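You operate a simulated robot arm through the tools that you are given. There is no shell and no other tool. Be economical: measure what you need, move in short steps, check, and stop when the job is done.

The job below is to be done with a simulated two-armed robot. You get a single attempt, and the scene is never put back.

Task
Put the white pad on the clean four board. Put the green shim on the test five board. Fetch the tub that says "soak tub" from the inlet belt and set it on top of the tack one sheet. Put the job card on the top of desk two away on the ledge one. Fetch the rub pad and set it on the outlet belt. Fetch the pad brush and set it on the green sheet. Stack the roll that says "wax roll" from the top of the pack bench on top of the roll marked "soft roll". Do these in any order. Set down upright: rub pad.

Only the result counts: the job must be done as asked and must still hold three seconds after the hand-in. Knocking over, shifting, dropping, spilling or breaking anything else fails it. Flat cloth is picked up by pressing the open fingertips on it (5 to 10 N) and closing them slowly along it; thin cloth reads only 2 to 8 mm in the jaws.

Robot
Two 7-joint arms with fingered hands on one trunk, on a base that drives. Base frame: it is fixed to the floor where the robot stands at the start and does not move with it; the origin is under the middle of the robot, x ahead of it, y to its left, z up; the surface under the hand at the start is at about z = 87.6. Readings come in cm, degrees, newtons and seconds.
The left shoulder is at the start at [5.4, 15.8, 104.4], the right one opposite. With the tool pointing down near the work surface each hand reaches from about 42 to 84 cm from the robot's upright axis, wherever it stands, measured 20 degrees to its own side. Places, roughly: clean four board [50, -50, 100]; green sheet (31x15x3 cm) [-330, -340, 80]; green shim [50, -175, 50]; green tub, soak tub [50, -200, 100]; job card [150, -325, 75]; ledge one (49x17 cm) [200, -156, 70]; outlet belt [60, -350, 90]; pad brush [-175, -100, 100]; rub pad [-175, -175, 75]; soft roll, thin roll, wax roll [-350, -425, 75]; tack one sheet [50, -150, 100]; test five board [-200, 75, 100]; white pad [50, -25, 100]. Payload 4 kg a hand.
The TCP of each hand is the grasp point between the finger pads, 3 cm short of the fingertips. In the tool frame z runs along the fingers and y along their closing line. The gripper opens to 10.4 cm. The gripper's body begins 3.5 cm behind the TCP. The gripper is a hand of 4 fingers: y runs from the thumb to the fingers, the wrist lies at [-1.5, -10.4, -17.8] in the tool frame, and closing takes about 1.5 s.
Orientation is that of the tool frame in the base frame, as [roll, pitch, yaw] about the fixed x, y, z axes, in that order (R = Rz(yaw) Ry(pitch) Rx(roll)). With the fingers straight down and the wrist toward the robot, the tool's x, y and z point along [0, 1, 0], [1, 0, 0] and [0, 0, -1] of the base frame.

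Tools
- The arms move only by the tool play_rows. It takes "left_deltas", "right_deltas" or both (then of equal length, played together; a hand with none holds still); each is a list that holds one entry, the list of rows, each a list of 7 numbers: the turn, a rotation vector about the tool's x, y, z in degrees, then the shift along the tool's x, y, z in cm, then the opening, from 0 (shut) to 1 (fully open). In form: [[[ax, ay, az, x, y, z, claw], ...]]. A call has 1 to 12 rows; each row shifts and turns the commanded pose from where the row before left it, along the tool's axes as they then stand. Each row takes 0.2 s and may step no farther than 5 cm and 8.6 degrees from the row before; otherwise, or with a gripper value out of range, the whole call is refused. Where a pose cannot be reached the arm comes as near as it can. A force on the tool above 40 N (or 10 N above the force at the start of the call, whichever is more), or a blocked arm, ends the call early, and 0.2 s more pass. The fingers move at their own pace (about 4.5 cm/s each) and stop on an object; they squeeze with about 28 N. The grip force told is the motor's: it shows also when the fingers shut on nothing. Time passes only in rows, and 0.2 s behind the last, so rows that do not move let the fingers close. The reply holds the time, the measured pose of the TCP, the force on the tool along the base axes, the opening and the grip force, in the units named above and with some noise, with the torque about the TCP (base axes, N m) and any sound that the robot's microphone picked up, and new pictures: "show" is both (left out), scene, wrist or none (wrist: the cameras of the hands that moved).
- Cameras (640 x 400 px; columns grow to the right, rows downward): "scene" is now at [12.42, -5.24, 124.63]; the picture's right is [-0.55, -0.84, 0.01], its down [-0.25, 0.15, -0.96] and it looks along [0.80, -0.53, -0.29] (base axes); focal length 276 px, centre (320, 200). "left" rides on the left gripper at [-6.1, -9.2, -13] in its tool frame; the picture's right is [-0.81, -0.28, 0.52], its down [0.53, -0.71, 0.45] and it looks along [0.24, 0.64, 0.72] (tool axes); focal length 275 px, centre (320, 200). "right" rides on the right gripper at [6.1, -9.2, -13.1] in its tool frame; the picture's right is [-0.81, 0.28, -0.52], its down [-0.53, -0.71, 0.46] and it looks along [-0.24, 0.64, 0.73] (tool axes); focal length 275 px, centre (320, 200). There is no depth. A picture from a camera that has moved, and an enlarged one, comes with that camera's place and axes in the base frame and with its lens.
- raise_lower(by): slides the trunk up (or, below 0, down) by that many cm; the arms and the scene camera ride with it, the base frame stays. It gives what a move gives, with no picture.
- steer(legs): drives the robot by 1 to 6 legs, each [ahead, turn to the left] in cm and degrees, along the robot's own axes; the way and the turn of a leg run together, so that a leg with both is an arc; at most 150 cm and 180 degrees a leg. The arms and the cameras ride along, it lands a little off, and it stops where it bumps. It gives what a move gives, and a new picture of the scene camera.
- hand_shape(shape, hand): the hand has 4 fingers and takes this shape, open, in about a second: jaw (thumb against the fingers, like two jaws); tri (thumb and two fingers); tip (a fingertip pinch); poke (one finger out to press); point (the index stretched); flat (the hand flat); cup (the hand cupped); fist (a fist). The gripper value then closes the fingers along that shape, each until it touches; the sizes above hold for jaw. It gives what a move gives, with no picture.
- aim_head(pan, tilt): turns the head with the scene camera to pan (to the left, within 80 degrees either way) and tilt (down, from -29 to 69), counted from straight ahead of the robot. It gives what a move gives, and a new picture of the scene camera.
- enlarge(camera, box): a new picture of the part [left, top, right, bottom] of that camera's present view, enlarged. It takes no simulated time.
- sign_off(): hands the job in; it is judged then, once.

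Work in short steps. Places have to be worked out from the pictures, the camera data and where the tool is seen: move nearer, look again, correct. Check each grasp and each placing, and mend what went wrong. You have 207 turns and 260 pictures in all, those below and enlarged ones among them. Open the grippers and draw the arms clear of the work before you hand the job in, unless the task says otherwise; then end with one line.

The tools are called after "Request:" as a command line: name --argument value ..., lists and objects as JSON in quotes. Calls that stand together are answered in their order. play_rows: Moves the arms, as the interface text tells. Its arguments: {"type":"object","properties":{"left_deltas":{"type":"array","items":{"type":"array","items":{"type":"array","items":{"type":"number"}}}},"right_deltas":{"type":"array","items":{"type":"array","items":{"type":"array","items":{"type":"number"}}}},"show":{"type":"string","enum":["both","scene","wrist","none"]}},"required":[]} The other tools are called the same way: raise_lower (by) slides the trunk up or down; hand_shape (shape, hand) gives the hand a shape; steer (legs) drives the base; aim_head (pan, tilt) turns the head that bears the scene camera; enlarge (camera, box) takes an enlarged picture of a part of a camera's view; sign_off () hands the job in.

At the start:

```text
t: 0.0
left_position: [51.53, -8.6, 118.08]
left_tool_rot: [179.9, 0.0, 90.1]
left_wrist_force: [-0.8, -0.3, -0.8]
left_moment: [0.01, 0.0, 0.04]
left_grip_width: 10.37
left_gripper_force: 0.0
left_shape: jaw
right_position: [31.5, -44.39, 111.41]
right_tool_rot: [-180.0, 0.0, 89.9]
right_wrist_force: [-0.7, 1.5, -0.3]
right_moment: [0.02, 0.01, -0.01]
right_grip_width: 10.34
right_gripper_force: 0.0
right_shape: jaw
trunk travel left (down, up): [-25.0, 25.7]
robot x, y, heading: [0.0, -0.24, 0.2]
head pan, tilt: [-33.3, 16.3]
```

scene: 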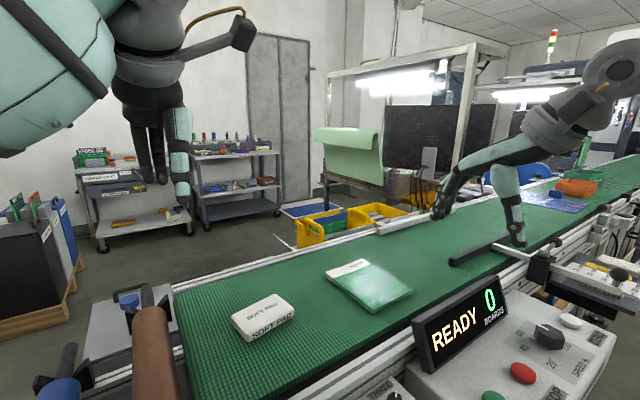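
right: 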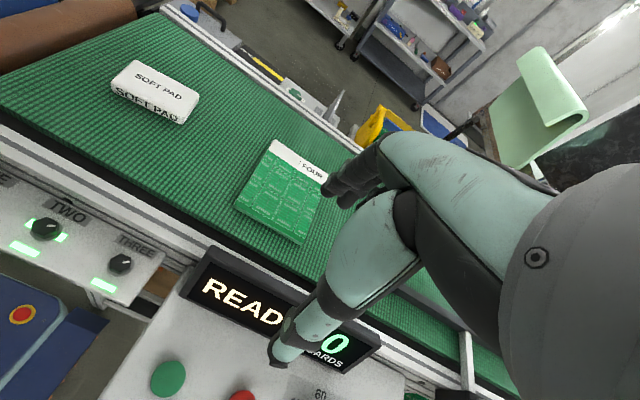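
left: 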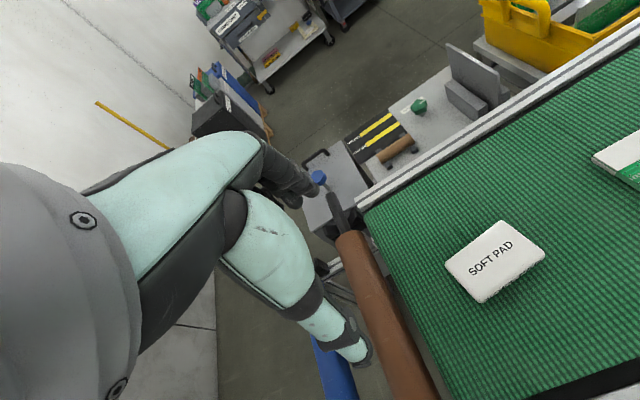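

I judge the white pad to be at about [53.3, -20.2] and the board at about [51, -44]. Before moving I'll read the labels on the board and the pad.

Request:
enlarge --camera "right" --box '[90, 40, 350, 260]'

Request:
enlarge --camera "scene" --box '[400, 100, 640, 260]'

```text
1.82 times, centred on (220, 150) of right
camera zoom: at [22.2, -38.33, 124.51], right [0.28, -0.81, 0.52], down [-0.71, -0.53, -0.46], along [0.64, -0.24, -0.73], focal length 500 px, centre (502, 291)
```

zoom: 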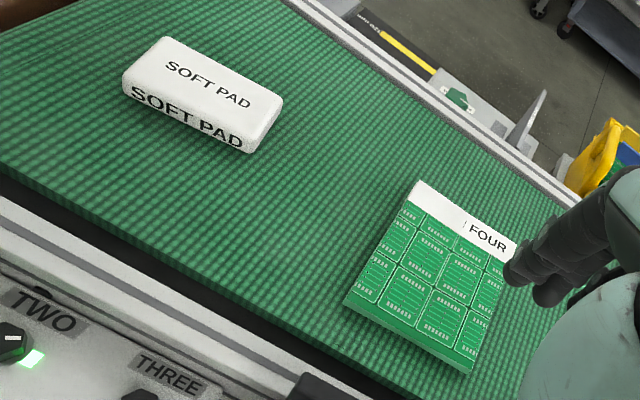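

```text
2.50 times, centred on (520, 180) of scene
camera zoom: at [12.42, -5.24, 124.63], right [-0.55, -0.84, 0.01], down [-0.25, 0.15, -0.96], along [0.8, -0.53, -0.29], focal length 690 px, centre (-180, 250)
```

zoom: 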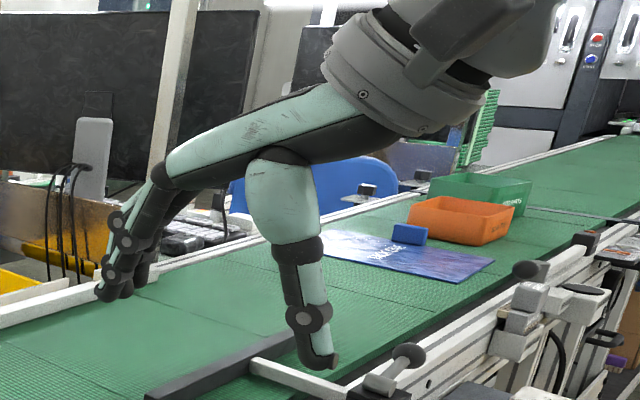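

The board reads FOUR and the soft pad is the only white pad there. I move the right hand over the pad while the left hand clears to its own side.

Request:
play_rows --right_deltas '[[[0, 0, 0, 3.03, 2.74, 0, 1], [0, 0, 0, 3.03, 2.74, 0, 1], [0, 0, 0, 3.03, 2.74, 0, 1], [0, 0, 0, 3.03, 2.74, 0, 1], [0, 0, 0, 3.03, 2.74, 0, 1], [0, 0, 0, 3.03, 2.74, 0, 1], [0, 0, 0, 3.03, 2.74, 0, 1], [0, 0, 0, 3.03, 2.74, 0, 1], [0, 0, -8, 0, 0, 2, 1], [0, 0, 0, 0, 0, 4, 1], [0, 0, 0, 0, 0, 0, 1]]]' --left_deltas '[[[0, 0, 0, 3, 0, 0, 1], [0, 0, 0, 3, 0, 0, 1], [0, 0, 0, 3, 0, 0, 1], [0, 0, 0, 3, 0, 0, 1], [0, 0, 0, 3, 0, 0, 1], [0, 0, 0, 3, 0, 0, 1], [0, 0, 0, 3, 0, 0, 1], [0, 0, 0, 3, 0, 0, 1], [0, 0, 0, 0, 0, 0, 1], [0, 0, 0, 0, 0, 0, 1], [0, 0, 0, 0, 0, 0, 1]]]'

```text
t: 2.4
left_position: [50.11, 15.37, 118.57]
left_tool_rot: [179.2, -0.1, 90.0]
left_wrist_force: [0.5, -0.5, -0.9]
left_moment: [0.02, 0.0, -0.01]
left_grip_width: 10.41
left_gripper_force: 0.1
left_shape: jaw
right_position: [52.13, -20.35, 106.11]
right_tool_rot: [179.3, 0.0, 97.9]
right_wrist_force: [-0.2, 0.5, -0.5]
right_moment: [0.02, -0.02, 0.01]
right_grip_width: 10.38
right_gripper_force: 0.1
right_shape: jaw
trunk travel left (down, up): [-25.0, 25.7]
robot x, y, heading: [0.15, 0.28, 0.1]
head pan, tilt: [-33.3, 16.3]
camera scene: at [12.42, -5.27, 124.63], right [-0.55, -0.84, 0.01], down [-0.25, 0.15, -0.96], along [0.8, -0.53, -0.29], focal length 276 px, centre (320, 200)
camera right: at [42.0, -15.49, 119.05], right [0.38, -0.76, 0.52], down [-0.63, -0.63, -0.46], along [0.68, -0.15, -0.72], focal length 275 px, centre (320, 200)
camera left: at [40.74, 9.31, 131.4], right [-0.27, -0.81, -0.52], down [-0.71, 0.53, -0.46], along [0.65, 0.25, -0.72], focal length 275 px, centre (320, 200)
```

scene: 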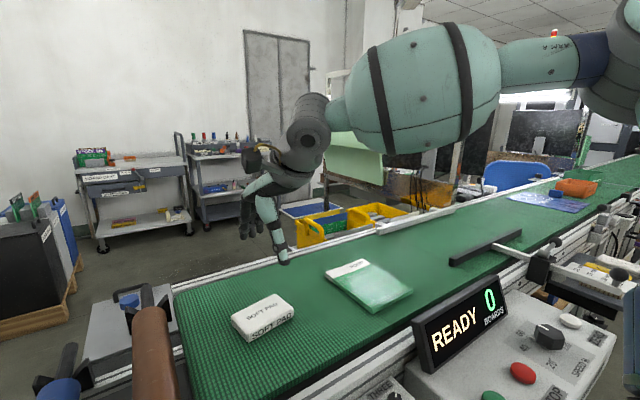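
right: 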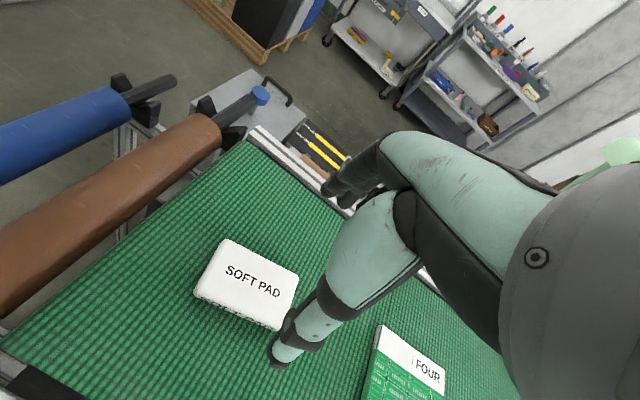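
left: 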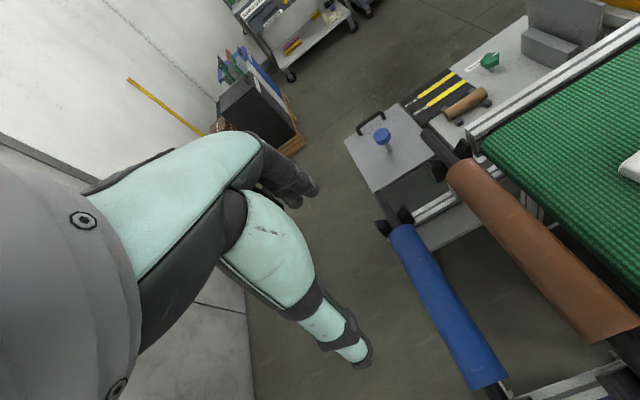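

The pad centre now works out at about [53.4, -19.6] with its top near z 91. I correct slightly and lower the hand around it.

Request:
play_rows --right_deltas '[[[0, 0, -2, 0.6, 1.2, 3, 1], [0, 0, 0, 0, 0, 3.5, 1], [0, 0, 0, 0, 0, 3.5, 1], [0, 0, 0, 0, 0, 2.5, 1], [0, 0, 0, 0, 0, 1.5, 1], [0, 0, 0, 0, 0, 0, 1]]]' --show "wrist"

```text
t: 3.8
left_position: [50.22, 15.49, 118.63]
left_tool_rot: [179.3, -0.1, 89.9]
left_wrist_force: [0.1, 0.1, -0.3]
left_moment: [0.01, -0.01, -0.03]
left_grip_width: 10.41
left_gripper_force: 0.1
left_shape: jaw
right_position: [53.45, -19.36, 92.2]
right_tool_rot: [179.4, 0.2, 100.1]
right_wrist_force: [-0.1, -0.1, 0.2]
right_moment: [-0.02, -0.01, -0.02]
right_grip_width: 10.35
right_gripper_force: 0.1
right_shape: jaw
trunk travel left (down, up): [-25.0, 25.7]
robot x, y, heading: [0.11, -0.03, -0.1]
head pan, tilt: [-33.3, 16.3]
camera right: at [43.09, -14.97, 105.11], right [0.41, -0.75, 0.52], down [-0.6, -0.65, -0.46], along [0.69, -0.13, -0.72], focal length 275 px, centre (320, 200)
```

right: 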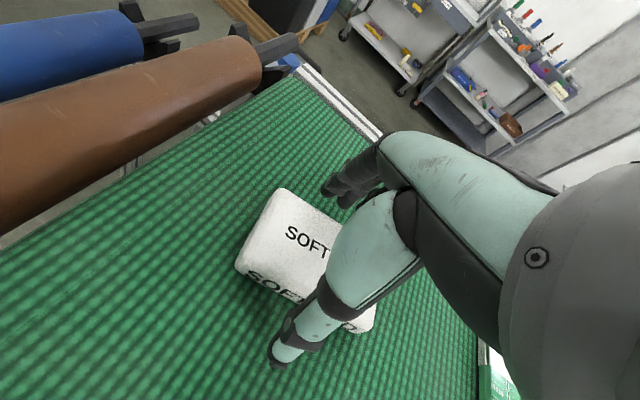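

The pad lies between the thumb and the fingers. I go down one more centimetre, close, and lift a bit.

Request:
play_rows --right_deltas '[[[0, 0, 0, 0, 0, 0.9, 1], [0, 0, 0, 0, 0, 0, 0], [0, 0, 0, 0, 0, 0, 0], [0, 0, 0, 0, 0, 0, 0], [0, 0, 0, 0, 0, 0, 0], [0, 0, 0, 0, 0, 0, 0], [0, 0, 0, 0, 0, 0, 0], [0, 0, 0, 0, 0, 0, 0], [0, 0, 0, 0, 0, -3, 0], [0, 0, 0, 0, 0, -4, 0], [0, 0, 0, 0, 0, 0, 0]]]' --show "wrist"

```text
t: 6.2
left_position: [50.26, 15.5, 118.62]
left_tool_rot: [179.4, -0.2, 89.9]
left_wrist_force: [-0.8, -0.3, 0.1]
left_moment: [-0.03, 0.01, 0.02]
left_grip_width: 10.4
left_gripper_force: 0.2
left_shape: jaw
right_position: [53.41, -19.41, 98.18]
right_tool_rot: [179.4, 0.1, 100.0]
right_wrist_force: [0.2, -0.8, -1.3]
right_moment: [0.0, 0.0, -0.01]
right_grip_width: 5.89
right_gripper_force: 28.0
right_shape: jaw
trunk travel left (down, up): [-25.0, 25.7]
robot x, y, heading: [0.02, -0.23, -0.1]
head pan, tilt: [-33.3, 16.3]
camera right: at [43.09, -15.01, 111.15], right [0.41, -0.75, 0.52], down [-0.6, -0.65, -0.46], along [0.68, -0.13, -0.72], focal length 275 px, centre (320, 200)
```

right: 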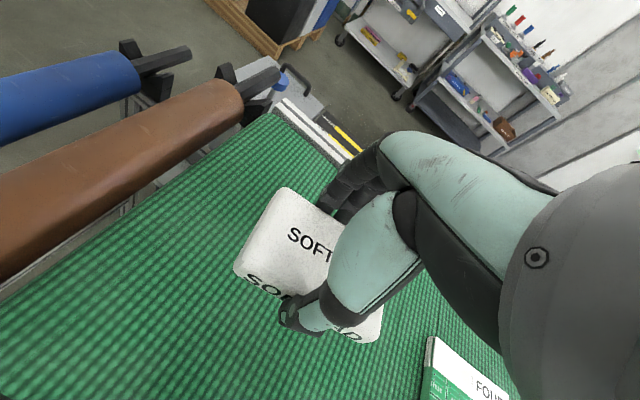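

The pad is held (5.9 cm, 28 N). I carry it over the board at about [51, -44].

Request:
play_rows --right_deltas '[[[0, 0, 0, -4, -1.1, 0, 0], [0, 0, 0, -4, -1.1, 0, 0], [0, 0, 0, -4, -1.1, 0, 0], [0, 0, 0, -4, -1.1, 0, 0], [0, 0, 0, -4, -1.1, 0, 0], [0, 0, 0, -3.8, -1, 0, 0], [0, 0, 0, 0, 0, 0, 0], [0, 0, 0, 0, 0, 0, 0]]]' --show "both"

```text
t: 8.0
left_position: [50.16, 15.34, 118.67]
left_tool_rot: [179.2, -0.1, 89.9]
left_wrist_force: [0.7, -0.3, -0.2]
left_moment: [0.0, -0.01, -0.01]
left_grip_width: 10.39
left_gripper_force: 0.0
left_shape: jaw
right_position: [51.18, -44.11, 98.11]
right_tool_rot: [179.3, -0.1, 100.1]
right_wrist_force: [0.2, 0.6, -0.7]
right_moment: [0.02, -0.01, 0.0]
right_grip_width: 5.85
right_gripper_force: 27.7
right_shape: jaw
trunk travel left (down, up): [-25.0, 25.7]
robot x, y, heading: [-0.24, 0.27, 0.1]
head pan, tilt: [-33.3, 16.3]
camera scene: at [12.44, -5.29, 124.62], right [-0.55, -0.84, 0.01], down [-0.25, 0.15, -0.96], along [0.8, -0.53, -0.29], focal length 276 px, centre (320, 200)
camera right: at [40.9, -39.72, 111.06], right [0.41, -0.75, 0.52], down [-0.6, -0.65, -0.46], along [0.69, -0.13, -0.72], focal length 275 px, centre (320, 200)
```

scene: 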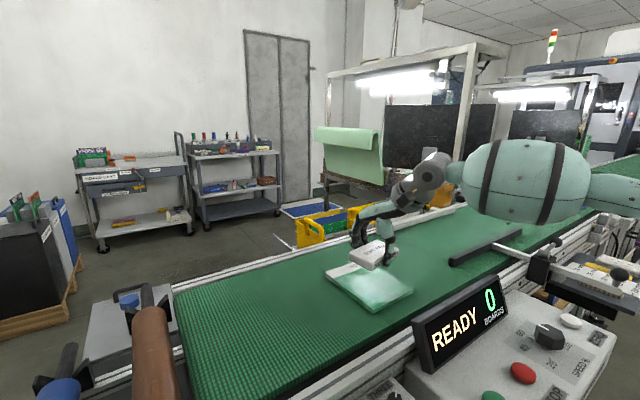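
right: 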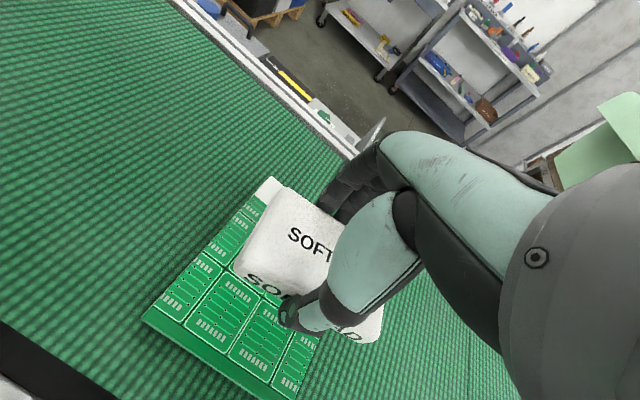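

The pad hangs over the board (which spans about x 44.5 to 60, y -38 to -50). I lower it gently.

Request:
play_rows --right_deltas '[[[0, 0, 0, 0, 0.6, 2, 0], [0, 0, 0, 0, 0, 2, 0], [0, 0, 0, 0, 0, 0.6, 0], [0, 0, 0, 0, 0, 0, 0]]]' --show "none"

Request:
play_rows --right_deltas '[[[0, 0, 0, 0, 0, 0.4, 0], [0, 0, 0, 0, 0, 0, 0]]]' --show "wrist"

```text
t: 9.0
left_position: [50.1, 15.33, 118.58]
left_tool_rot: [179.3, -0.1, 90.0]
left_wrist_force: [-0.8, 0.4, 0.9]
left_moment: [-0.01, -0.02, -0.04]
left_grip_width: 10.39
left_gripper_force: 0.0
left_shape: jaw
right_position: [51.86, -43.75, 93.51]
right_tool_rot: [179.4, 0.1, 100.1]
right_wrist_force: [0.5, -0.8, -0.9]
right_moment: [0.0, 0.03, -0.02]
right_grip_width: 5.86
right_gripper_force: 28.0
right_shape: jaw
trunk travel left (down, up): [-25.0, 25.7]
robot x, y, heading: [0.31, -0.05, 0.1]
head pan, tilt: [-33.3, 16.3]
```

```text
t: 9.6
left_position: [50.08, 15.46, 118.74]
left_tool_rot: [179.3, -0.1, 89.9]
left_wrist_force: [0.2, 0.5, -0.3]
left_moment: [-0.04, -0.02, -0.01]
left_grip_width: 10.38
left_gripper_force: 0.0
left_shape: jaw
right_position: [51.84, -43.95, 93.1]
right_tool_rot: [179.2, 0.1, 100.1]
right_wrist_force: [0.2, -0.4, 0.7]
right_moment: [-0.02, -0.02, 0.0]
right_grip_width: 5.86
right_gripper_force: 27.5
right_shape: jaw
trunk travel left (down, up): [-25.0, 25.7]
robot x, y, heading: [-0.1, 0.05, -0.2]
head pan, tilt: [-33.3, 16.3]
camera right: at [41.55, -39.42, 106.09], right [0.41, -0.75, 0.52], down [-0.6, -0.65, -0.46], along [0.69, -0.13, -0.72], focal length 275 px, centre (320, 200)
```

right: 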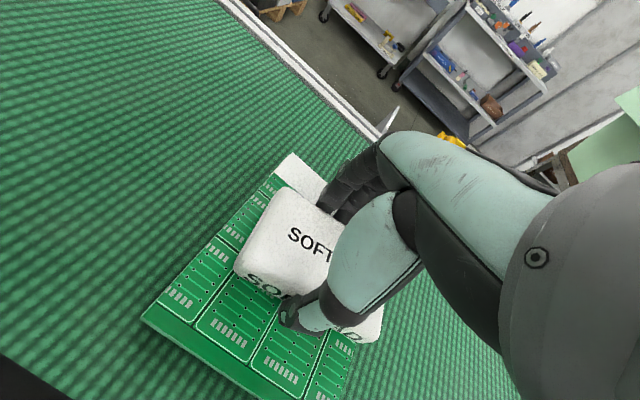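

No contact yet (0.7 N). I step down in small increments until the force rises.

Request:
play_rows --right_deltas '[[[0, 0, 0, 0, 0, 0.4, 0], [0, 0, 0, 0, 0, 0, 0]]]' --show "none"

Request:
play_rows --right_deltas '[[[0, 0, 0, 0, 0, 0.4, 0], [0, 0, 0, 0, 0, 0, 0]]]' --show "none"

```text
t: 10.2
left_position: [50.05, 15.49, 118.61]
left_tool_rot: [179.3, -0.1, 90.0]
left_wrist_force: [0.4, 0.4, -0.5]
left_moment: [0.0, 0.0, 0.0]
left_grip_width: 10.37
left_gripper_force: 0.2
left_shape: jaw
right_position: [51.72, -43.88, 92.66]
right_tool_rot: [179.2, 0.2, 100.1]
right_wrist_force: [0.0, 0.2, 0.0]
right_moment: [0.03, 0.01, -0.01]
right_grip_width: 5.86
right_gripper_force: 27.9
right_shape: jaw
trunk travel left (down, up): [-25.0, 25.7]
robot x, y, heading: [0.09, 0.08, -0.0]
head pan, tilt: [-33.3, 16.3]
```

```text
t: 10.8
left_position: [50.09, 15.5, 118.6]
left_tool_rot: [179.2, -0.1, 90.0]
left_wrist_force: [0.8, -0.2, -0.3]
left_moment: [0.0, 0.0, 0.0]
left_grip_width: 10.37
left_gripper_force: 0.1
left_shape: jaw
right_position: [51.76, -43.79, 92.29]
right_tool_rot: [179.3, 0.0, 100.1]
right_wrist_force: [-0.3, -0.3, -0.5]
right_moment: [0.03, 0.03, -0.01]
right_grip_width: 5.87
right_gripper_force: 27.8
right_shape: jaw
trunk travel left (down, up): [-25.0, 25.7]
robot x, y, heading: [-0.17, -0.34, -0.1]
head pan, tilt: [-33.3, 16.3]
```

Still free, so the board is thinner than I thought. I continue down with finer steps.

Request:
play_rows --right_deltas '[[[0, 0, 0, 0, 0, 0.3, 0], [0, 0, 0, 0, 0, 0, 0]]]' --show "none"

Request:
play_rows --right_deltas '[[[0, 0, 0, 0, 0, 0.3, 0], [0, 0, 0, 0, 0, 0, 0]]]' --show "wrist"

```text
t: 11.4
left_position: [50.18, 15.38, 118.56]
left_tool_rot: [179.3, -0.2, 90.0]
left_wrist_force: [0.1, 0.8, -0.6]
left_moment: [0.03, 0.04, -0.01]
left_grip_width: 10.4
left_gripper_force: 0.1
left_shape: jaw
right_position: [51.73, -43.8, 92.05]
right_tool_rot: [179.3, 0.1, 100.0]
right_wrist_force: [0.2, -0.3, -0.6]
right_moment: [0.02, 0.0, 0.02]
right_grip_width: 5.86
right_gripper_force: 28.4
right_shape: jaw
trunk travel left (down, up): [-25.0, 25.7]
robot x, y, heading: [0.24, -0.14, -0.0]
head pan, tilt: [-33.3, 16.3]
```

```text
t: 12.0
left_position: [50.05, 15.46, 118.7]
left_tool_rot: [179.3, 0.0, 90.0]
left_wrist_force: [-0.6, -0.3, 0.0]
left_moment: [-0.02, -0.03, 0.01]
left_grip_width: 10.38
left_gripper_force: 0.2
left_shape: jaw
right_position: [51.85, -43.85, 91.82]
right_tool_rot: [179.2, 0.2, 100.1]
right_wrist_force: [-0.4, -0.6, 6.5]
right_moment: [-0.06, 0.18, 0.05]
right_grip_width: 5.88
right_gripper_force: 27.9
right_shape: jaw
trunk travel left (down, up): [-25.0, 25.7]
robot x, y, heading: [-0.11, -0.2, -0.1]
head pan, tilt: [-33.3, 16.3]
camera right: at [41.56, -39.37, 104.78], right [0.4, -0.75, 0.52], down [-0.6, -0.65, -0.47], along [0.69, -0.13, -0.71], focal length 275 px, centre (320, 200)
```

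right: 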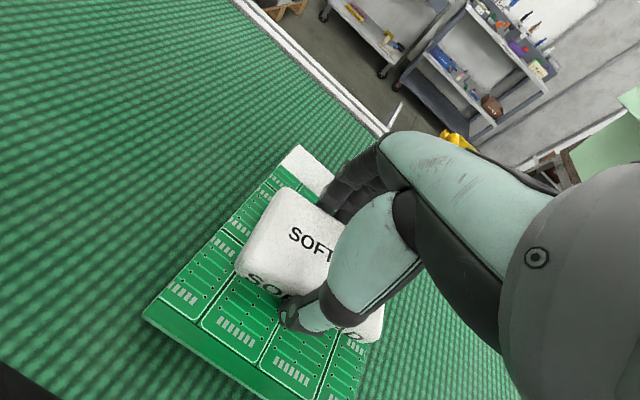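

Contact at 6.5 N. I release it and rise.

Request:
play_rows --right_deltas '[[[0, 0, 0, 0, 0, 0, 1], [0, 0, 0, 0, 0, 0, 1], [0, 0, 0, 0, 0, 0, 1], [0, 0, 0, 0, 0, 0, 1], [0, 0, 0, 0, 0, 0, 1], [0, 0, 0, 0, 0, 0, 1], [0, 0, 0, 0, 0, -2, 1], [0, 0, 0, 0, 0, -4, 1], [0, 0, 0, 0, 0, -5, 1], [0, 0, 0, 0, 0, -5, 1], [0, 0, 0, 0, 0, -5, 1], [0, 0, 0, 0, 0, -4, 1]]]' --show "wrist"

```text
t: 14.6
left_position: [50.06, 15.45, 118.66]
left_tool_rot: [179.3, 0.0, 90.0]
left_wrist_force: [-0.8, 0.2, -0.8]
left_moment: [-0.01, 0.0, 0.01]
left_grip_width: 10.4
left_gripper_force: 0.0
left_shape: jaw
right_position: [51.34, -43.75, 116.95]
right_tool_rot: [179.4, 0.0, 100.0]
right_wrist_force: [0.1, 0.0, 0.5]
right_moment: [-0.01, -0.01, -0.03]
right_grip_width: 10.39
right_gripper_force: 0.1
right_shape: jaw
trunk travel left (down, up): [-25.0, 25.7]
robot x, y, heading: [0.0, 0.03, 0.2]
head pan, tilt: [-33.3, 16.3]
camera right: at [41.1, -39.33, 129.82], right [0.41, -0.75, 0.52], down [-0.6, -0.65, -0.46], along [0.69, -0.13, -0.72], focal length 275 px, centre (320, 200)
```

right: 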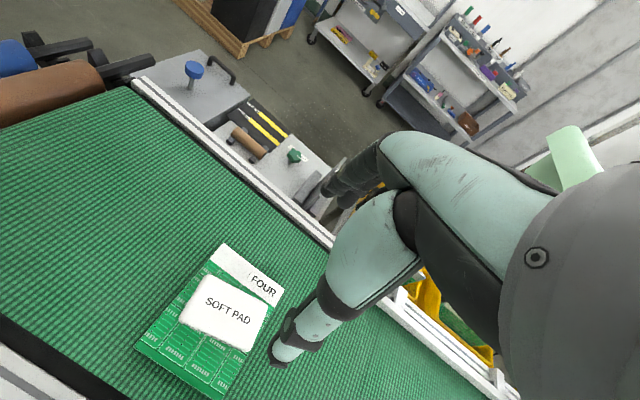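

The pad rests on the board. Now I survey the surroundings with the head to plan the drive.

Request:
aim_head --pan -78 --tilt 25

Request:
aim_head --pan -50 --tilt 45

Request:
aim_head --pan 75 --tilt 25

```text
t: 15.7
left_position: [50.05, 15.62, 118.59]
left_tool_rot: [179.3, -0.1, 90.1]
left_wrist_force: [0.8, -0.7, -0.7]
left_moment: [0.02, 0.0, 0.02]
left_grip_width: 10.38
left_gripper_force: 0.0
left_shape: jaw
right_position: [51.35, -43.75, 116.7]
right_tool_rot: [179.3, 0.1, 100.0]
right_wrist_force: [-0.4, 0.5, 0.5]
right_moment: [0.0, 0.0, 0.03]
right_grip_width: 10.37
right_gripper_force: 0.1
right_shape: jaw
trunk travel left (down, up): [-25.0, 25.7]
robot x, y, heading: [0.08, 0.24, 0.0]
head pan, tilt: [-78.0, 25.0]
camera scene: at [6.54, -9.13, 123.29], right [-0.98, -0.21, 0.01], down [-0.1, 0.41, -0.91], along [0.18, -0.89, -0.42], focal length 276 px, centre (320, 200)
```

scene: 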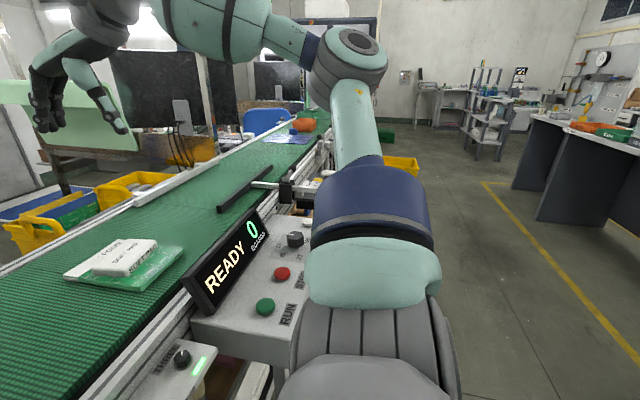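

```text
t: 16.6
left_position: [50.13, 15.43, 118.61]
left_tool_rot: [179.3, -0.1, 89.9]
left_wrist_force: [0.0, -0.3, -0.3]
left_moment: [0.0, 0.01, -0.05]
left_grip_width: 10.39
left_gripper_force: 0.0
left_shape: jaw
right_position: [51.45, -43.79, 116.79]
right_tool_rot: [179.4, 0.1, 99.9]
right_wrist_force: [0.7, 0.2, 0.7]
right_moment: [-0.03, 0.0, 0.0]
right_grip_width: 10.36
right_gripper_force: 0.1
right_shape: jaw
trunk travel left (down, up): [-25.0, 25.7]
robot x, y, heading: [-0.02, -0.12, -0.2]
head pan, tilt: [-50.0, 45.0]
camera scene: at [9.81, -6.34, 120.19], right [-0.77, -0.64, 0.01], down [-0.46, 0.54, -0.7], along [0.44, -0.54, -0.71], focal length 276 px, centre (320, 200)
```

scene: 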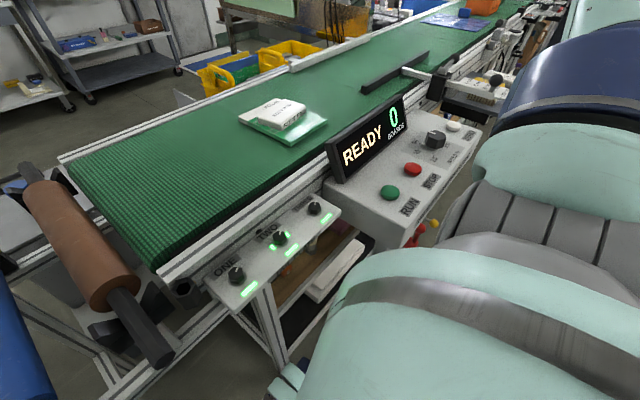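

```text
t: 18.7
left_position: [50.14, 15.37, 118.64]
left_tool_rot: [179.3, -0.1, 90.0]
left_wrist_force: [-0.4, 0.1, -0.1]
left_moment: [0.01, -0.05, -0.01]
left_grip_width: 10.4
left_gripper_force: 0.1
left_shape: jaw
right_position: [51.34, -43.8, 116.71]
right_tool_rot: [179.4, 0.2, 100.0]
right_wrist_force: [0.3, -0.5, 0.8]
right_moment: [-0.01, -0.04, 0.03]
right_grip_width: 10.37
right_gripper_force: 0.1
right_shape: jaw
trunk travel left (down, up): [-25.0, 25.7]
robot x, y, heading: [-0.06, -0.29, -0.0]
head pan, tilt: [75.0, 25.0]
camera scene: at [7.01, 8.79, 123.28], right [0.97, -0.26, -0.01], down [-0.12, -0.41, -0.9], along [0.23, 0.88, -0.43], focal length 276 px, centre (320, 200)
```

scene: 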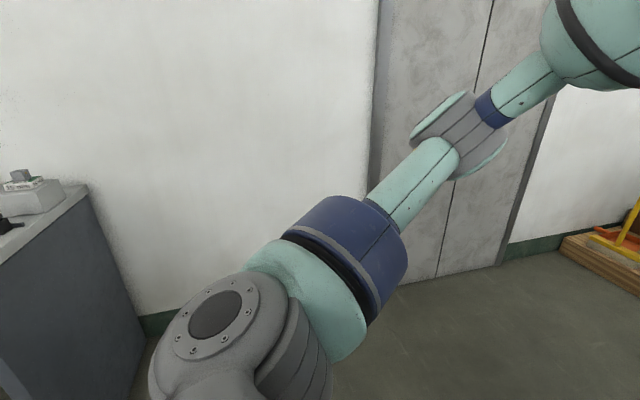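

The aisle beside the belt is open. I tuck the hands in, then back off 35 cm and turn right to face along the belt.

Request:
play_rows --right_deltas '[[[0, 0, 2, 3.86, -1.16, -0.5, 1], [0, 0, 2, 3.86, -1.16, -0.5, 1], [0, 0, 2, 3.86, -1.16, -0.5, 1], [0, 0, 2, 3.86, -1.16, -0.5, 1], [0, 0, 2, 3.86, -1.16, -0.5, 1]]]' --left_deltas '[[[0, 0, 0, 0.4, -1.2, 0, 1], [0, 0, 0, 0.4, -1.2, 0, 1], [0, 0, 0, 0.4, -1.2, 0, 1], [0, 0, 0, 0.4, -1.2, 0, 1], [0, 0, 0, 0.4, -1.2, 0, 1]]]' --show "none"

Request:
aim_head --pan 0 --tilt 30

Request:
steer --legs '[[-35, 0], [0, -90]]'

```text
t: 19.9
left_position: [44.09, 17.62, 118.48]
left_tool_rot: [179.3, 0.1, 90.0]
left_wrist_force: [-0.5, 0.4, 0.6]
left_moment: [-0.02, 0.02, 0.01]
left_grip_width: 10.36
left_gripper_force: 0.0
left_shape: jaw
right_position: [43.28, -24.96, 119.21]
right_tool_rot: [179.3, 0.0, 89.9]
right_wrist_force: [0.3, 0.3, -0.5]
right_moment: [-0.01, -0.01, 0.0]
right_grip_width: 10.35
right_gripper_force: 0.1
right_shape: jaw
trunk travel left (down, up): [-25.0, 25.7]
robot x, y, heading: [-0.1, -0.46, -0.1]
head pan, tilt: [75.0, 25.0]
```

```text
t: 21.4
left_position: [43.98, 17.44, 118.5]
left_tool_rot: [179.3, 0.0, 89.8]
left_wrist_force: [0.2, -0.3, 0.1]
left_moment: [0.0, -0.03, 0.02]
left_grip_width: 10.4
left_gripper_force: 0.1
left_shape: jaw
right_position: [43.45, -25.31, 119.19]
right_tool_rot: [179.4, 0.0, 90.1]
right_wrist_force: [-0.4, -0.5, -0.1]
right_moment: [0.0, -0.03, 0.0]
right_grip_width: 10.36
right_gripper_force: 0.0
right_shape: jaw
trunk travel left (down, up): [-25.0, 25.7]
robot x, y, heading: [-0.22, -0.1, 0.3]
head pan, tilt: [0.0, 30.0]
camera scene: at [13.64, -0.09, 122.4], right [0.0, -1.0, 0.0], down [-0.51, 0.0, -0.86], along [0.86, 0.0, -0.51], focal length 276 px, centre (320, 200)
```

scene: 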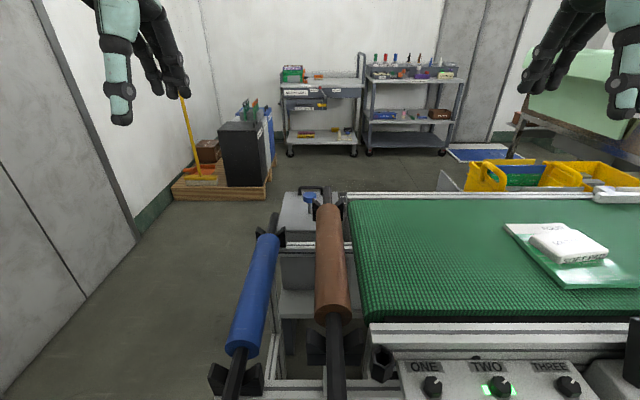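

```text
t: 28.2
left_position: [-17.79, -44.0, 118.41]
left_tool_rot: [179.4, -0.1, 0.2]
left_wrist_force: [-0.3, -0.3, -0.1]
left_moment: [0.01, 0.0, 0.01]
left_grip_width: 10.41
left_gripper_force: 0.1
left_shape: jaw
right_position: [-60.42, -43.68, 119.2]
right_tool_rot: [179.3, -0.1, 0.2]
right_wrist_force: [-0.4, -0.6, 0.6]
right_moment: [-0.01, 0.01, 0.01]
right_grip_width: 10.35
right_gripper_force: 0.1
right_shape: jaw
trunk travel left (down, up): [-25.0, 25.7]
robot x, y, heading: [-33.92, 0.07, -89.6]
head pan, tilt: [0.0, 30.0]
camera scene: at [-34.25, -13.82, 122.4], right [-1.0, 0.0, 0.0], down [0.0, 0.51, -0.86], along [0.0, -0.86, -0.51], focal length 276 px, centre (320, 200)
```

scene: 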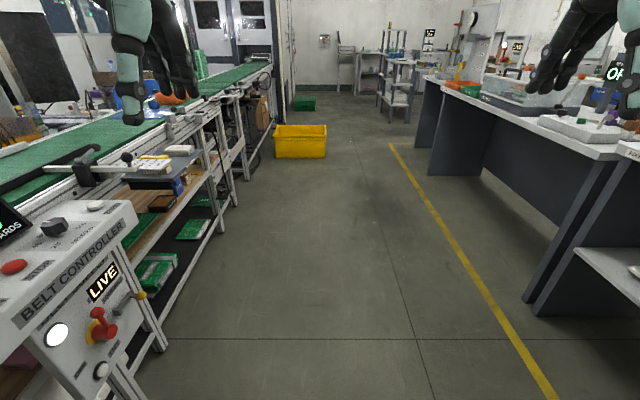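

The aisle ahead is clear down to the yellow bin at y about -317. I drive 110 cm ahead and look left at the belt and the shelf under it.

Request:
steer --legs '[[110, 0]]'

Request:
aim_head --pan 60 --tilt 35

```text
t: 34.2
left_position: [-17.65, -153.9, 119.02]
left_tool_rot: [178.6, 0.0, 0.2]
left_wrist_force: [-0.1, -0.1, -0.6]
left_moment: [0.03, 0.0, -0.01]
left_grip_width: 10.39
left_gripper_force: 0.0
left_shape: jaw
right_position: [-60.18, -153.32, 119.76]
right_tool_rot: [178.5, 0.0, 0.1]
right_wrist_force: [-0.1, 0.6, 0.6]
right_moment: [0.02, -0.01, -0.01]
right_grip_width: 10.41
right_gripper_force: 0.0
right_shape: jaw
trunk travel left (down, up): [-25.0, 25.7]
robot x, y, heading: [-33.85, -110.96, -90.2]
head pan, tilt: [0.0, 30.0]
camera scene: at [-34.04, -125.01, 122.4], right [-1.0, 0.0, 0.0], down [0.0, 0.51, -0.86], along [0.0, -0.86, -0.51], focal length 276 px, centre (320, 200)
```

scene: 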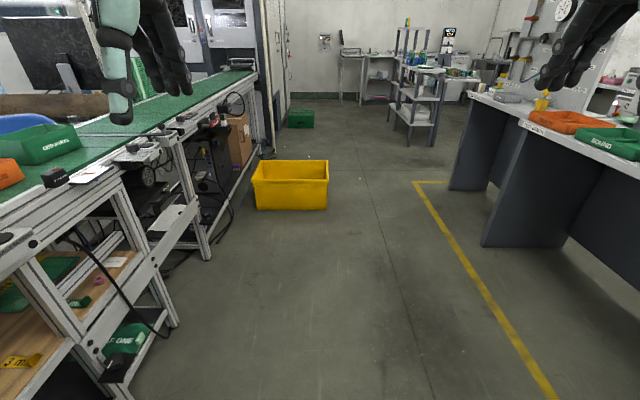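

```text
t: 35.5
left_position: [-17.69, -152.44, 119.49]
left_tool_rot: [177.6, 0.3, -0.1]
left_wrist_force: [-0.3, -0.3, 0.1]
left_moment: [-0.01, 0.03, -0.01]
left_grip_width: 10.4
left_gripper_force: 0.0
left_shape: jaw
right_position: [-60.23, -151.89, 120.15]
right_tool_rot: [177.9, 0.0, 0.1]
right_wrist_force: [-0.1, -0.5, -0.6]
right_moment: [0.0, -0.03, 0.02]
right_grip_width: 10.39
right_gripper_force: 0.1
right_shape: jaw
trunk travel left (down, up): [-25.0, 25.7]
robot x, y, heading: [-34.02, -111.26, -89.8]
head pan, tilt: [60.0, 35.0]
camera scene: at [-26.43, -120.29, 121.69], right [-0.5, -0.87, -0.01], down [-0.5, 0.3, -0.82], along [0.71, -0.4, -0.58], focal length 276 px, centre (320, 200)
```

scene: 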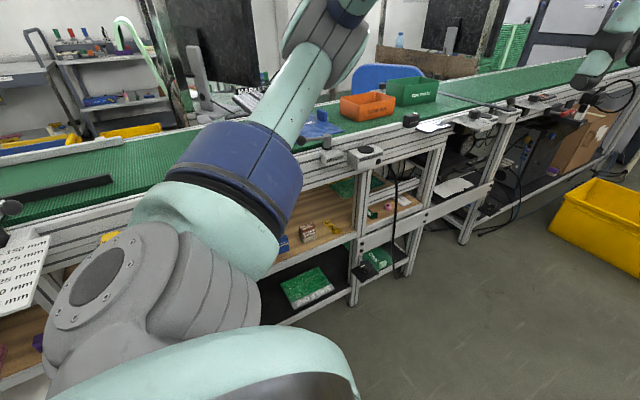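

Two tubs stand on the belt, and there is a wooden shelf under it. I enlarge both.

Request:
enlarge --camera "scene" --box '[270, 60, 470, 185]'

Request:
enlarge --camera "scene" --box '[270, 150, 440, 300]'

```text
3.20 times, centred on (370, 122) of scene
camera zoom: at [-26.43, -120.29, 121.69], right [-0.5, -0.87, -0.01], down [-0.5, 0.3, -0.82], along [0.71, -0.4, -0.58], focal length 883 px, centre (160, 448)
```

zoom: 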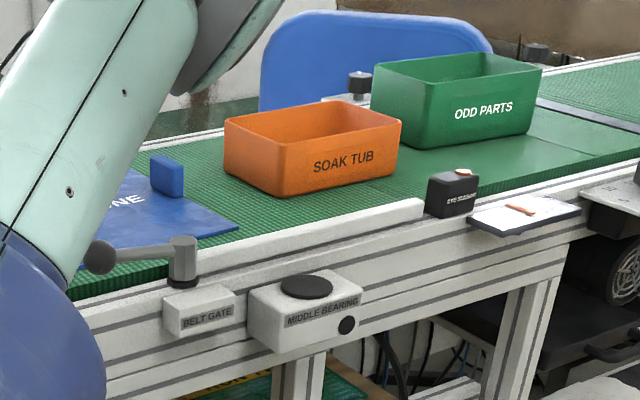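

```text
2.67 times, centred on (355, 225) of scene
camera zoom: at [-26.43, -120.29, 121.69], right [-0.5, -0.87, -0.01], down [-0.5, 0.3, -0.82], along [0.71, -0.4, -0.58], focal length 736 px, centre (227, 133)
```

zoom: 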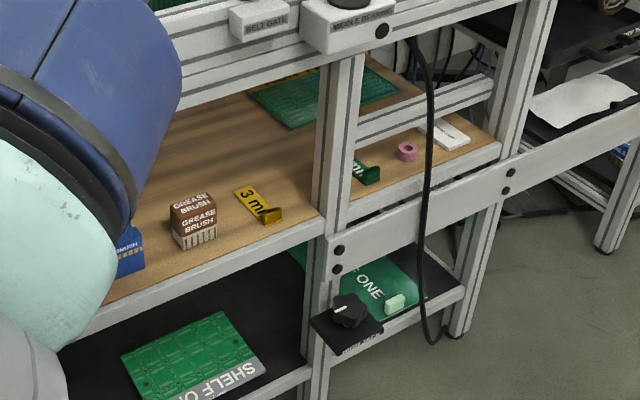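

The orange tub reads SOAK TUB and stands at about [57, -189]. The blue sheet carries a blue block. I drive to y about -168 and face the belt.

Request:
steer --legs '[[57, 0], [0, 90], [28, 0]]'

Request:
aim_head --pan 0 --tilt 40

```text
t: 45.1
left_position: [35.74, -151.88, 119.23]
left_tool_rot: [178.2, -0.2, 90.3]
left_wrist_force: [1.3, 0.0, -0.9]
left_moment: [0.02, 0.06, 0.02]
left_grip_width: 10.38
left_gripper_force: 0.1
left_shape: jaw
right_position: [35.27, -194.39, 120.13]
right_tool_rot: [177.9, 0.0, 90.2]
right_wrist_force: [0.5, -0.5, -0.1]
right_moment: [0.01, 0.03, 0.03]
right_grip_width: 10.39
right_gripper_force: 0.1
right_shape: jaw
trunk travel left (down, up): [-25.0, 25.7]
robot x, y, heading: [-5.87, -168.56, -0.0]
head pan, tilt: [60.0, 35.0]
camera scene: at [3.46, -160.73, 121.66], right [0.87, -0.5, -0.01], down [-0.3, -0.5, -0.81], along [0.4, 0.71, -0.58], focal length 276 px, centre (320, 200)
```

scene: 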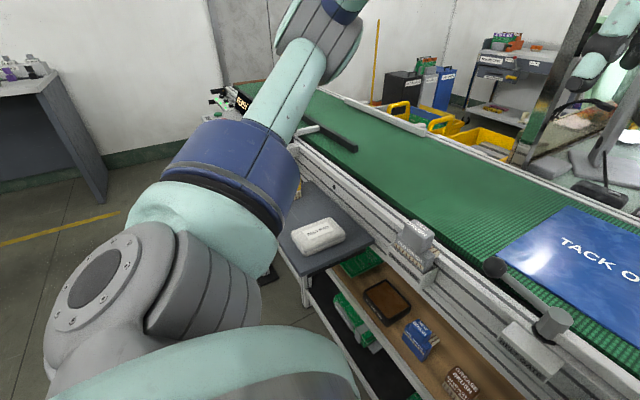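

```text
t: 46.4
left_position: [34.21, -151.97, 119.75]
left_tool_rot: [177.5, -0.3, 90.3]
left_wrist_force: [0.5, -0.9, 0.0]
left_moment: [0.02, 0.0, 0.0]
left_grip_width: 10.4
left_gripper_force: 0.1
left_shape: jaw
right_position: [33.67, -194.47, 120.74]
right_tool_rot: [177.1, 0.0, 90.2]
right_wrist_force: [-0.6, -0.3, 1.0]
right_moment: [0.02, -0.04, 0.0]
right_grip_width: 10.39
right_gripper_force: 0.0
right_shape: jaw
trunk travel left (down, up): [-25.0, 25.7]
robot x, y, heading: [-5.92, -168.25, -0.1]
head pan, tilt: [0.0, 40.0]
camera scene: at [7.41, -168.41, 120.88], right [0.0, -1.0, 0.0], down [-0.65, 0.0, -0.76], along [0.76, 0.0, -0.65], focal length 276 px, centre (320, 200)
```

scene: 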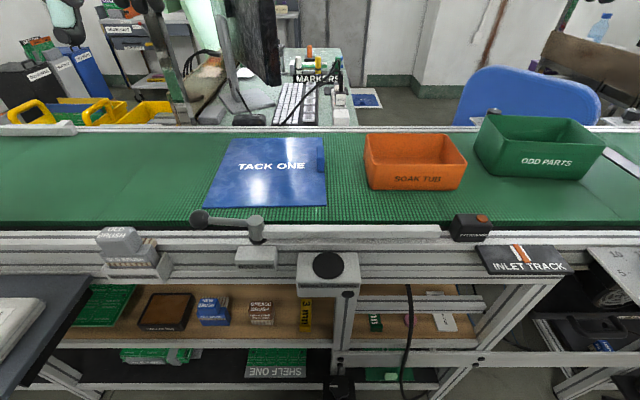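

I enlarge the sheet and tub area and the shelf area.

Request:
enlarge --camera "scene" --box '[195, 110, 485, 250]'

Request:
enlarge --camera "scene" --box '[270, 250, 490, 390]'

```text
2.21 times, centred on (340, 180) of scene
camera zoom: at [7.41, -168.41, 120.88], right [0.0, -1.0, 0.0], down [-0.65, 0.0, -0.76], along [0.76, 0.0, -0.65], focal length 609 px, centre (276, 244)
```

zoom: 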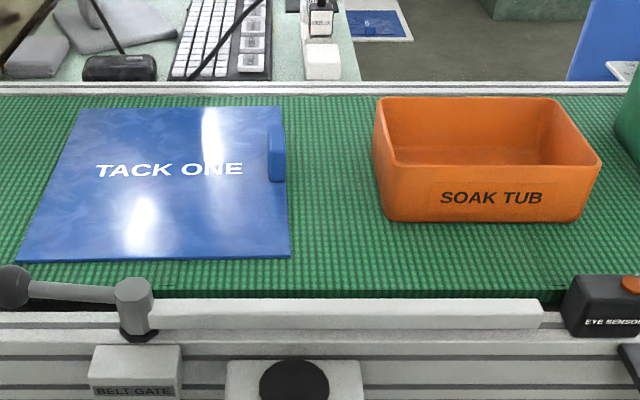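

```text
2.86 times, centred on (380, 320) of scene
camera zoom: at [7.41, -168.41, 120.88], right [0.0, -1.0, 0.0], down [-0.65, 0.0, -0.76], along [0.76, 0.0, -0.65], focal length 788 px, centre (149, -143)
```

zoom: 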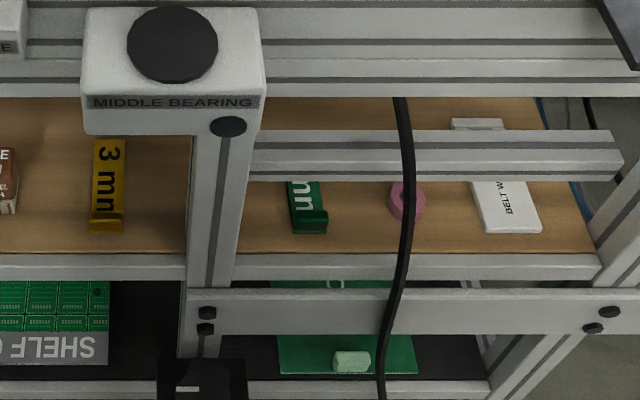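

The tub rim spans x 49 to 60 and y -178 to -195, with its top at z of about 94. The sheet spans x 44.6 to 70 and y -146.5 to -169, with the block on its right edge. I move the left hand clear and bring the right hand over the tub's near wall.

Request:
play_rows --right_deltas '[[[2.9, 0, 0, 0, 0, 0, 1], [0, 0, 0, 1.66, 3.2, 2.6, 1], [0, 0, 0, 1.66, 3.2, 2.6, 1], [0, 0, 0, 1.66, 3.2, 2.6, 1], [0, 0, 0, 1.66, 3.2, 2.6, 1], [0, 0, 0, 1.66, 3.2, 2.6, 1], [0, 0, 0, 0, 0, 0, 1]]]' --left_deltas '[[[2.5, 0, 0, 0, 0, 0, 1], [0, 0, 0, 4, 0, -1, 1], [0, 0, 0, 4, 0, -1, 1], [0, 0, 0, 4, 0, -1, 1], [0, 0, 0, 4, 0, 0, 1], [0, 0, 0, 4, 0, 0, 1], [0, 0, 0, 0, 0, 0, 1]]]' --show "both"

```text
t: 48.0
left_position: [33.95, -131.98, 123.01]
left_tool_rot: [180.0, -0.3, 90.1]
left_wrist_force: [0.0, -0.1, -0.3]
left_moment: [0.07, -0.03, 0.0]
left_grip_width: 10.38
left_gripper_force: 0.0
left_shape: jaw
right_position: [49.48, -186.07, 107.51]
right_tool_rot: [-179.9, 0.0, 90.2]
right_wrist_force: [0.0, 0.1, -0.6]
right_moment: [0.02, -0.03, 0.04]
right_grip_width: 10.36
right_gripper_force: 0.0
right_shape: jaw
trunk travel left (down, up): [-25.0, 25.7]
robot x, y, heading: [-5.61, -168.37, 0.1]
head pan, tilt: [0.0, 40.0]
camera scene: at [7.32, -168.45, 120.89], right [0.0, -1.0, 0.0], down [-0.65, 0.0, -0.76], along [0.76, 0.0, -0.65], focal length 276 px, centre (320, 200)
camera right: at [40.36, -180.06, 120.71], right [0.28, -0.81, 0.52], down [-0.71, -0.54, -0.46], along [0.65, -0.24, -0.72], focal length 275 px, centre (320, 200)
camera left: at [24.75, -138.07, 135.77], right [-0.27, -0.81, -0.52], down [-0.71, 0.53, -0.45], along [0.65, 0.25, -0.72], focal length 275 px, centre (320, 200)
```

scene: 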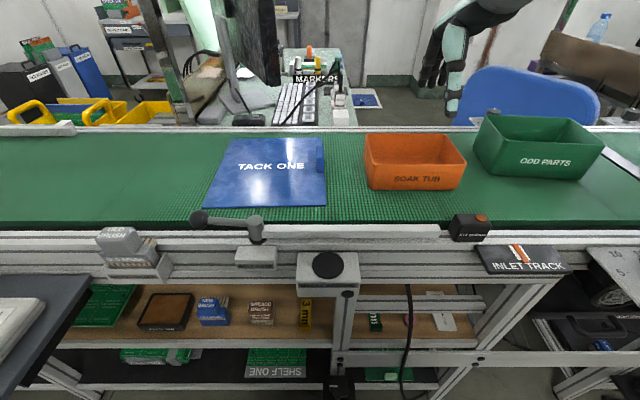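
right: 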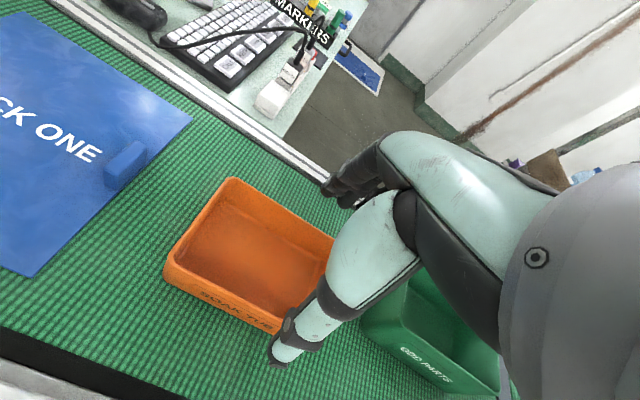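
left: 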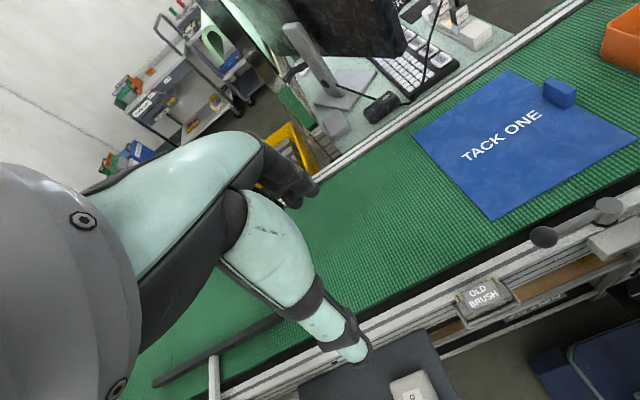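

The tub is empty. I refine to the near wall at x of about 48.8, with the opening partly reduced, and lower so one side is inside and the thumb is outside.

Request:
play_rows --right_deltas '[[[0, 0, 0, 0, -0.6, 2, 0.75], [0, 0, 0, 0, 0, 4, 0.75], [0, 0, 0, 0, 0, 4, 0.75], [0, 0, 0, 0, 0, 0, 0.75]]]' --show "wrist"

```text
t: 49.0
left_position: [34.13, -131.91, 122.78]
left_tool_rot: [179.8, -0.3, 90.1]
left_wrist_force: [-0.7, -0.4, 0.7]
left_moment: [-0.03, -0.02, 0.01]
left_grip_width: 10.37
left_gripper_force: 0.0
left_shape: jaw
right_position: [49.02, -186.16, 97.55]
right_tool_rot: [-179.9, 0.1, 90.1]
right_wrist_force: [-0.5, 0.1, 0.2]
right_moment: [0.01, -0.01, -0.02]
right_grip_width: 7.81
right_gripper_force: 0.0
right_shape: jaw
trunk travel left (down, up): [-25.0, 25.7]
robot x, y, heading: [-5.23, -168.21, -0.0]
head pan, tilt: [0.0, 40.0]
camera right: at [39.76, -180.08, 110.69], right [0.28, -0.81, 0.52], down [-0.71, -0.54, -0.45], along [0.65, -0.24, -0.73], focal length 275 px, centre (320, 200)
```

right: 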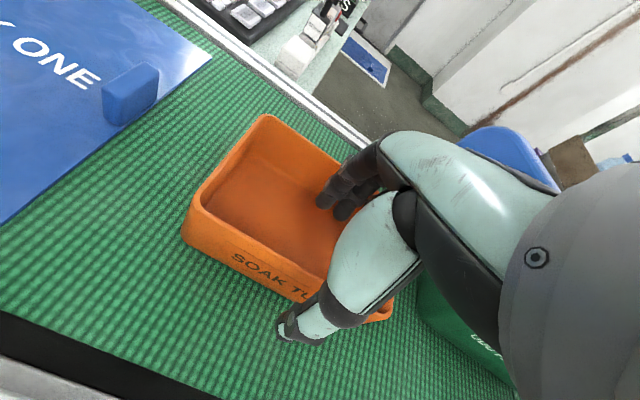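

The fingers are inside the tub and the thumb is outside. I lower 5 cm, close, and lift slightly.

Request:
play_rows --right_deltas '[[[0, 0, 0, 0, -0.3, 3, 0.75], [0, 0, 0, 0, 0, 2, 0.75], [0, 0, 0, 0, 0, 0, 0], [0, 0, 0, 0, 0, 0, 0], [0, 0, 0, 0, 0, 0, 0], [0, 0, 0, 0, 0, 0, 0], [0, 0, 0, 0, 0, 0, 0], [0, 0, 0, 0, 0, 0, 0], [0, 0, 0, 0, 0, -1.5, 0], [0, 0, 0, 0, 0, -1.5, 0], [0, 0, 0, 0, 0, 0, 0]]]' --show "wrist"

```text
t: 51.4
left_position: [34.24, -131.94, 122.83]
left_tool_rot: [-180.0, -0.3, 90.2]
left_wrist_force: [0.5, 0.3, -0.4]
left_moment: [-0.02, 0.0, -0.02]
left_grip_width: 10.4
left_gripper_force: 0.1
left_shape: jaw
right_position: [48.8, -186.07, 95.56]
right_tool_rot: [-179.9, 0.1, 90.2]
right_wrist_force: [-0.3, 0.2, -1.8]
right_moment: [0.02, 0.08, 0.0]
right_grip_width: 0.0
right_gripper_force: 27.9
right_shape: jaw
trunk travel left (down, up): [-25.0, 25.7]
robot x, y, heading: [-5.36, -168.2, 0.1]
head pan, tilt: [0.0, 40.0]
camera right: at [39.57, -180.06, 108.71], right [0.28, -0.81, 0.52], down [-0.71, -0.54, -0.45], along [0.64, -0.24, -0.73], focal length 275 px, centre (320, 200)
```

right: 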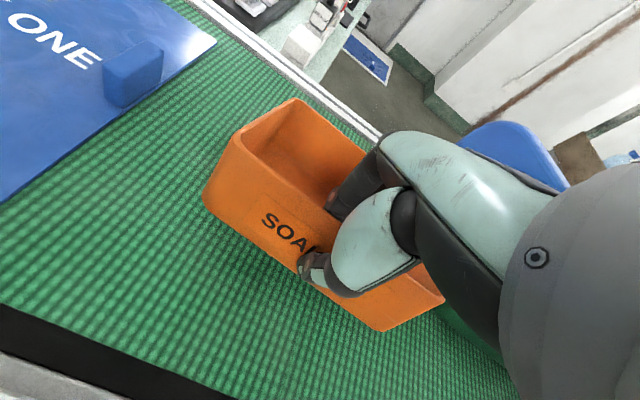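

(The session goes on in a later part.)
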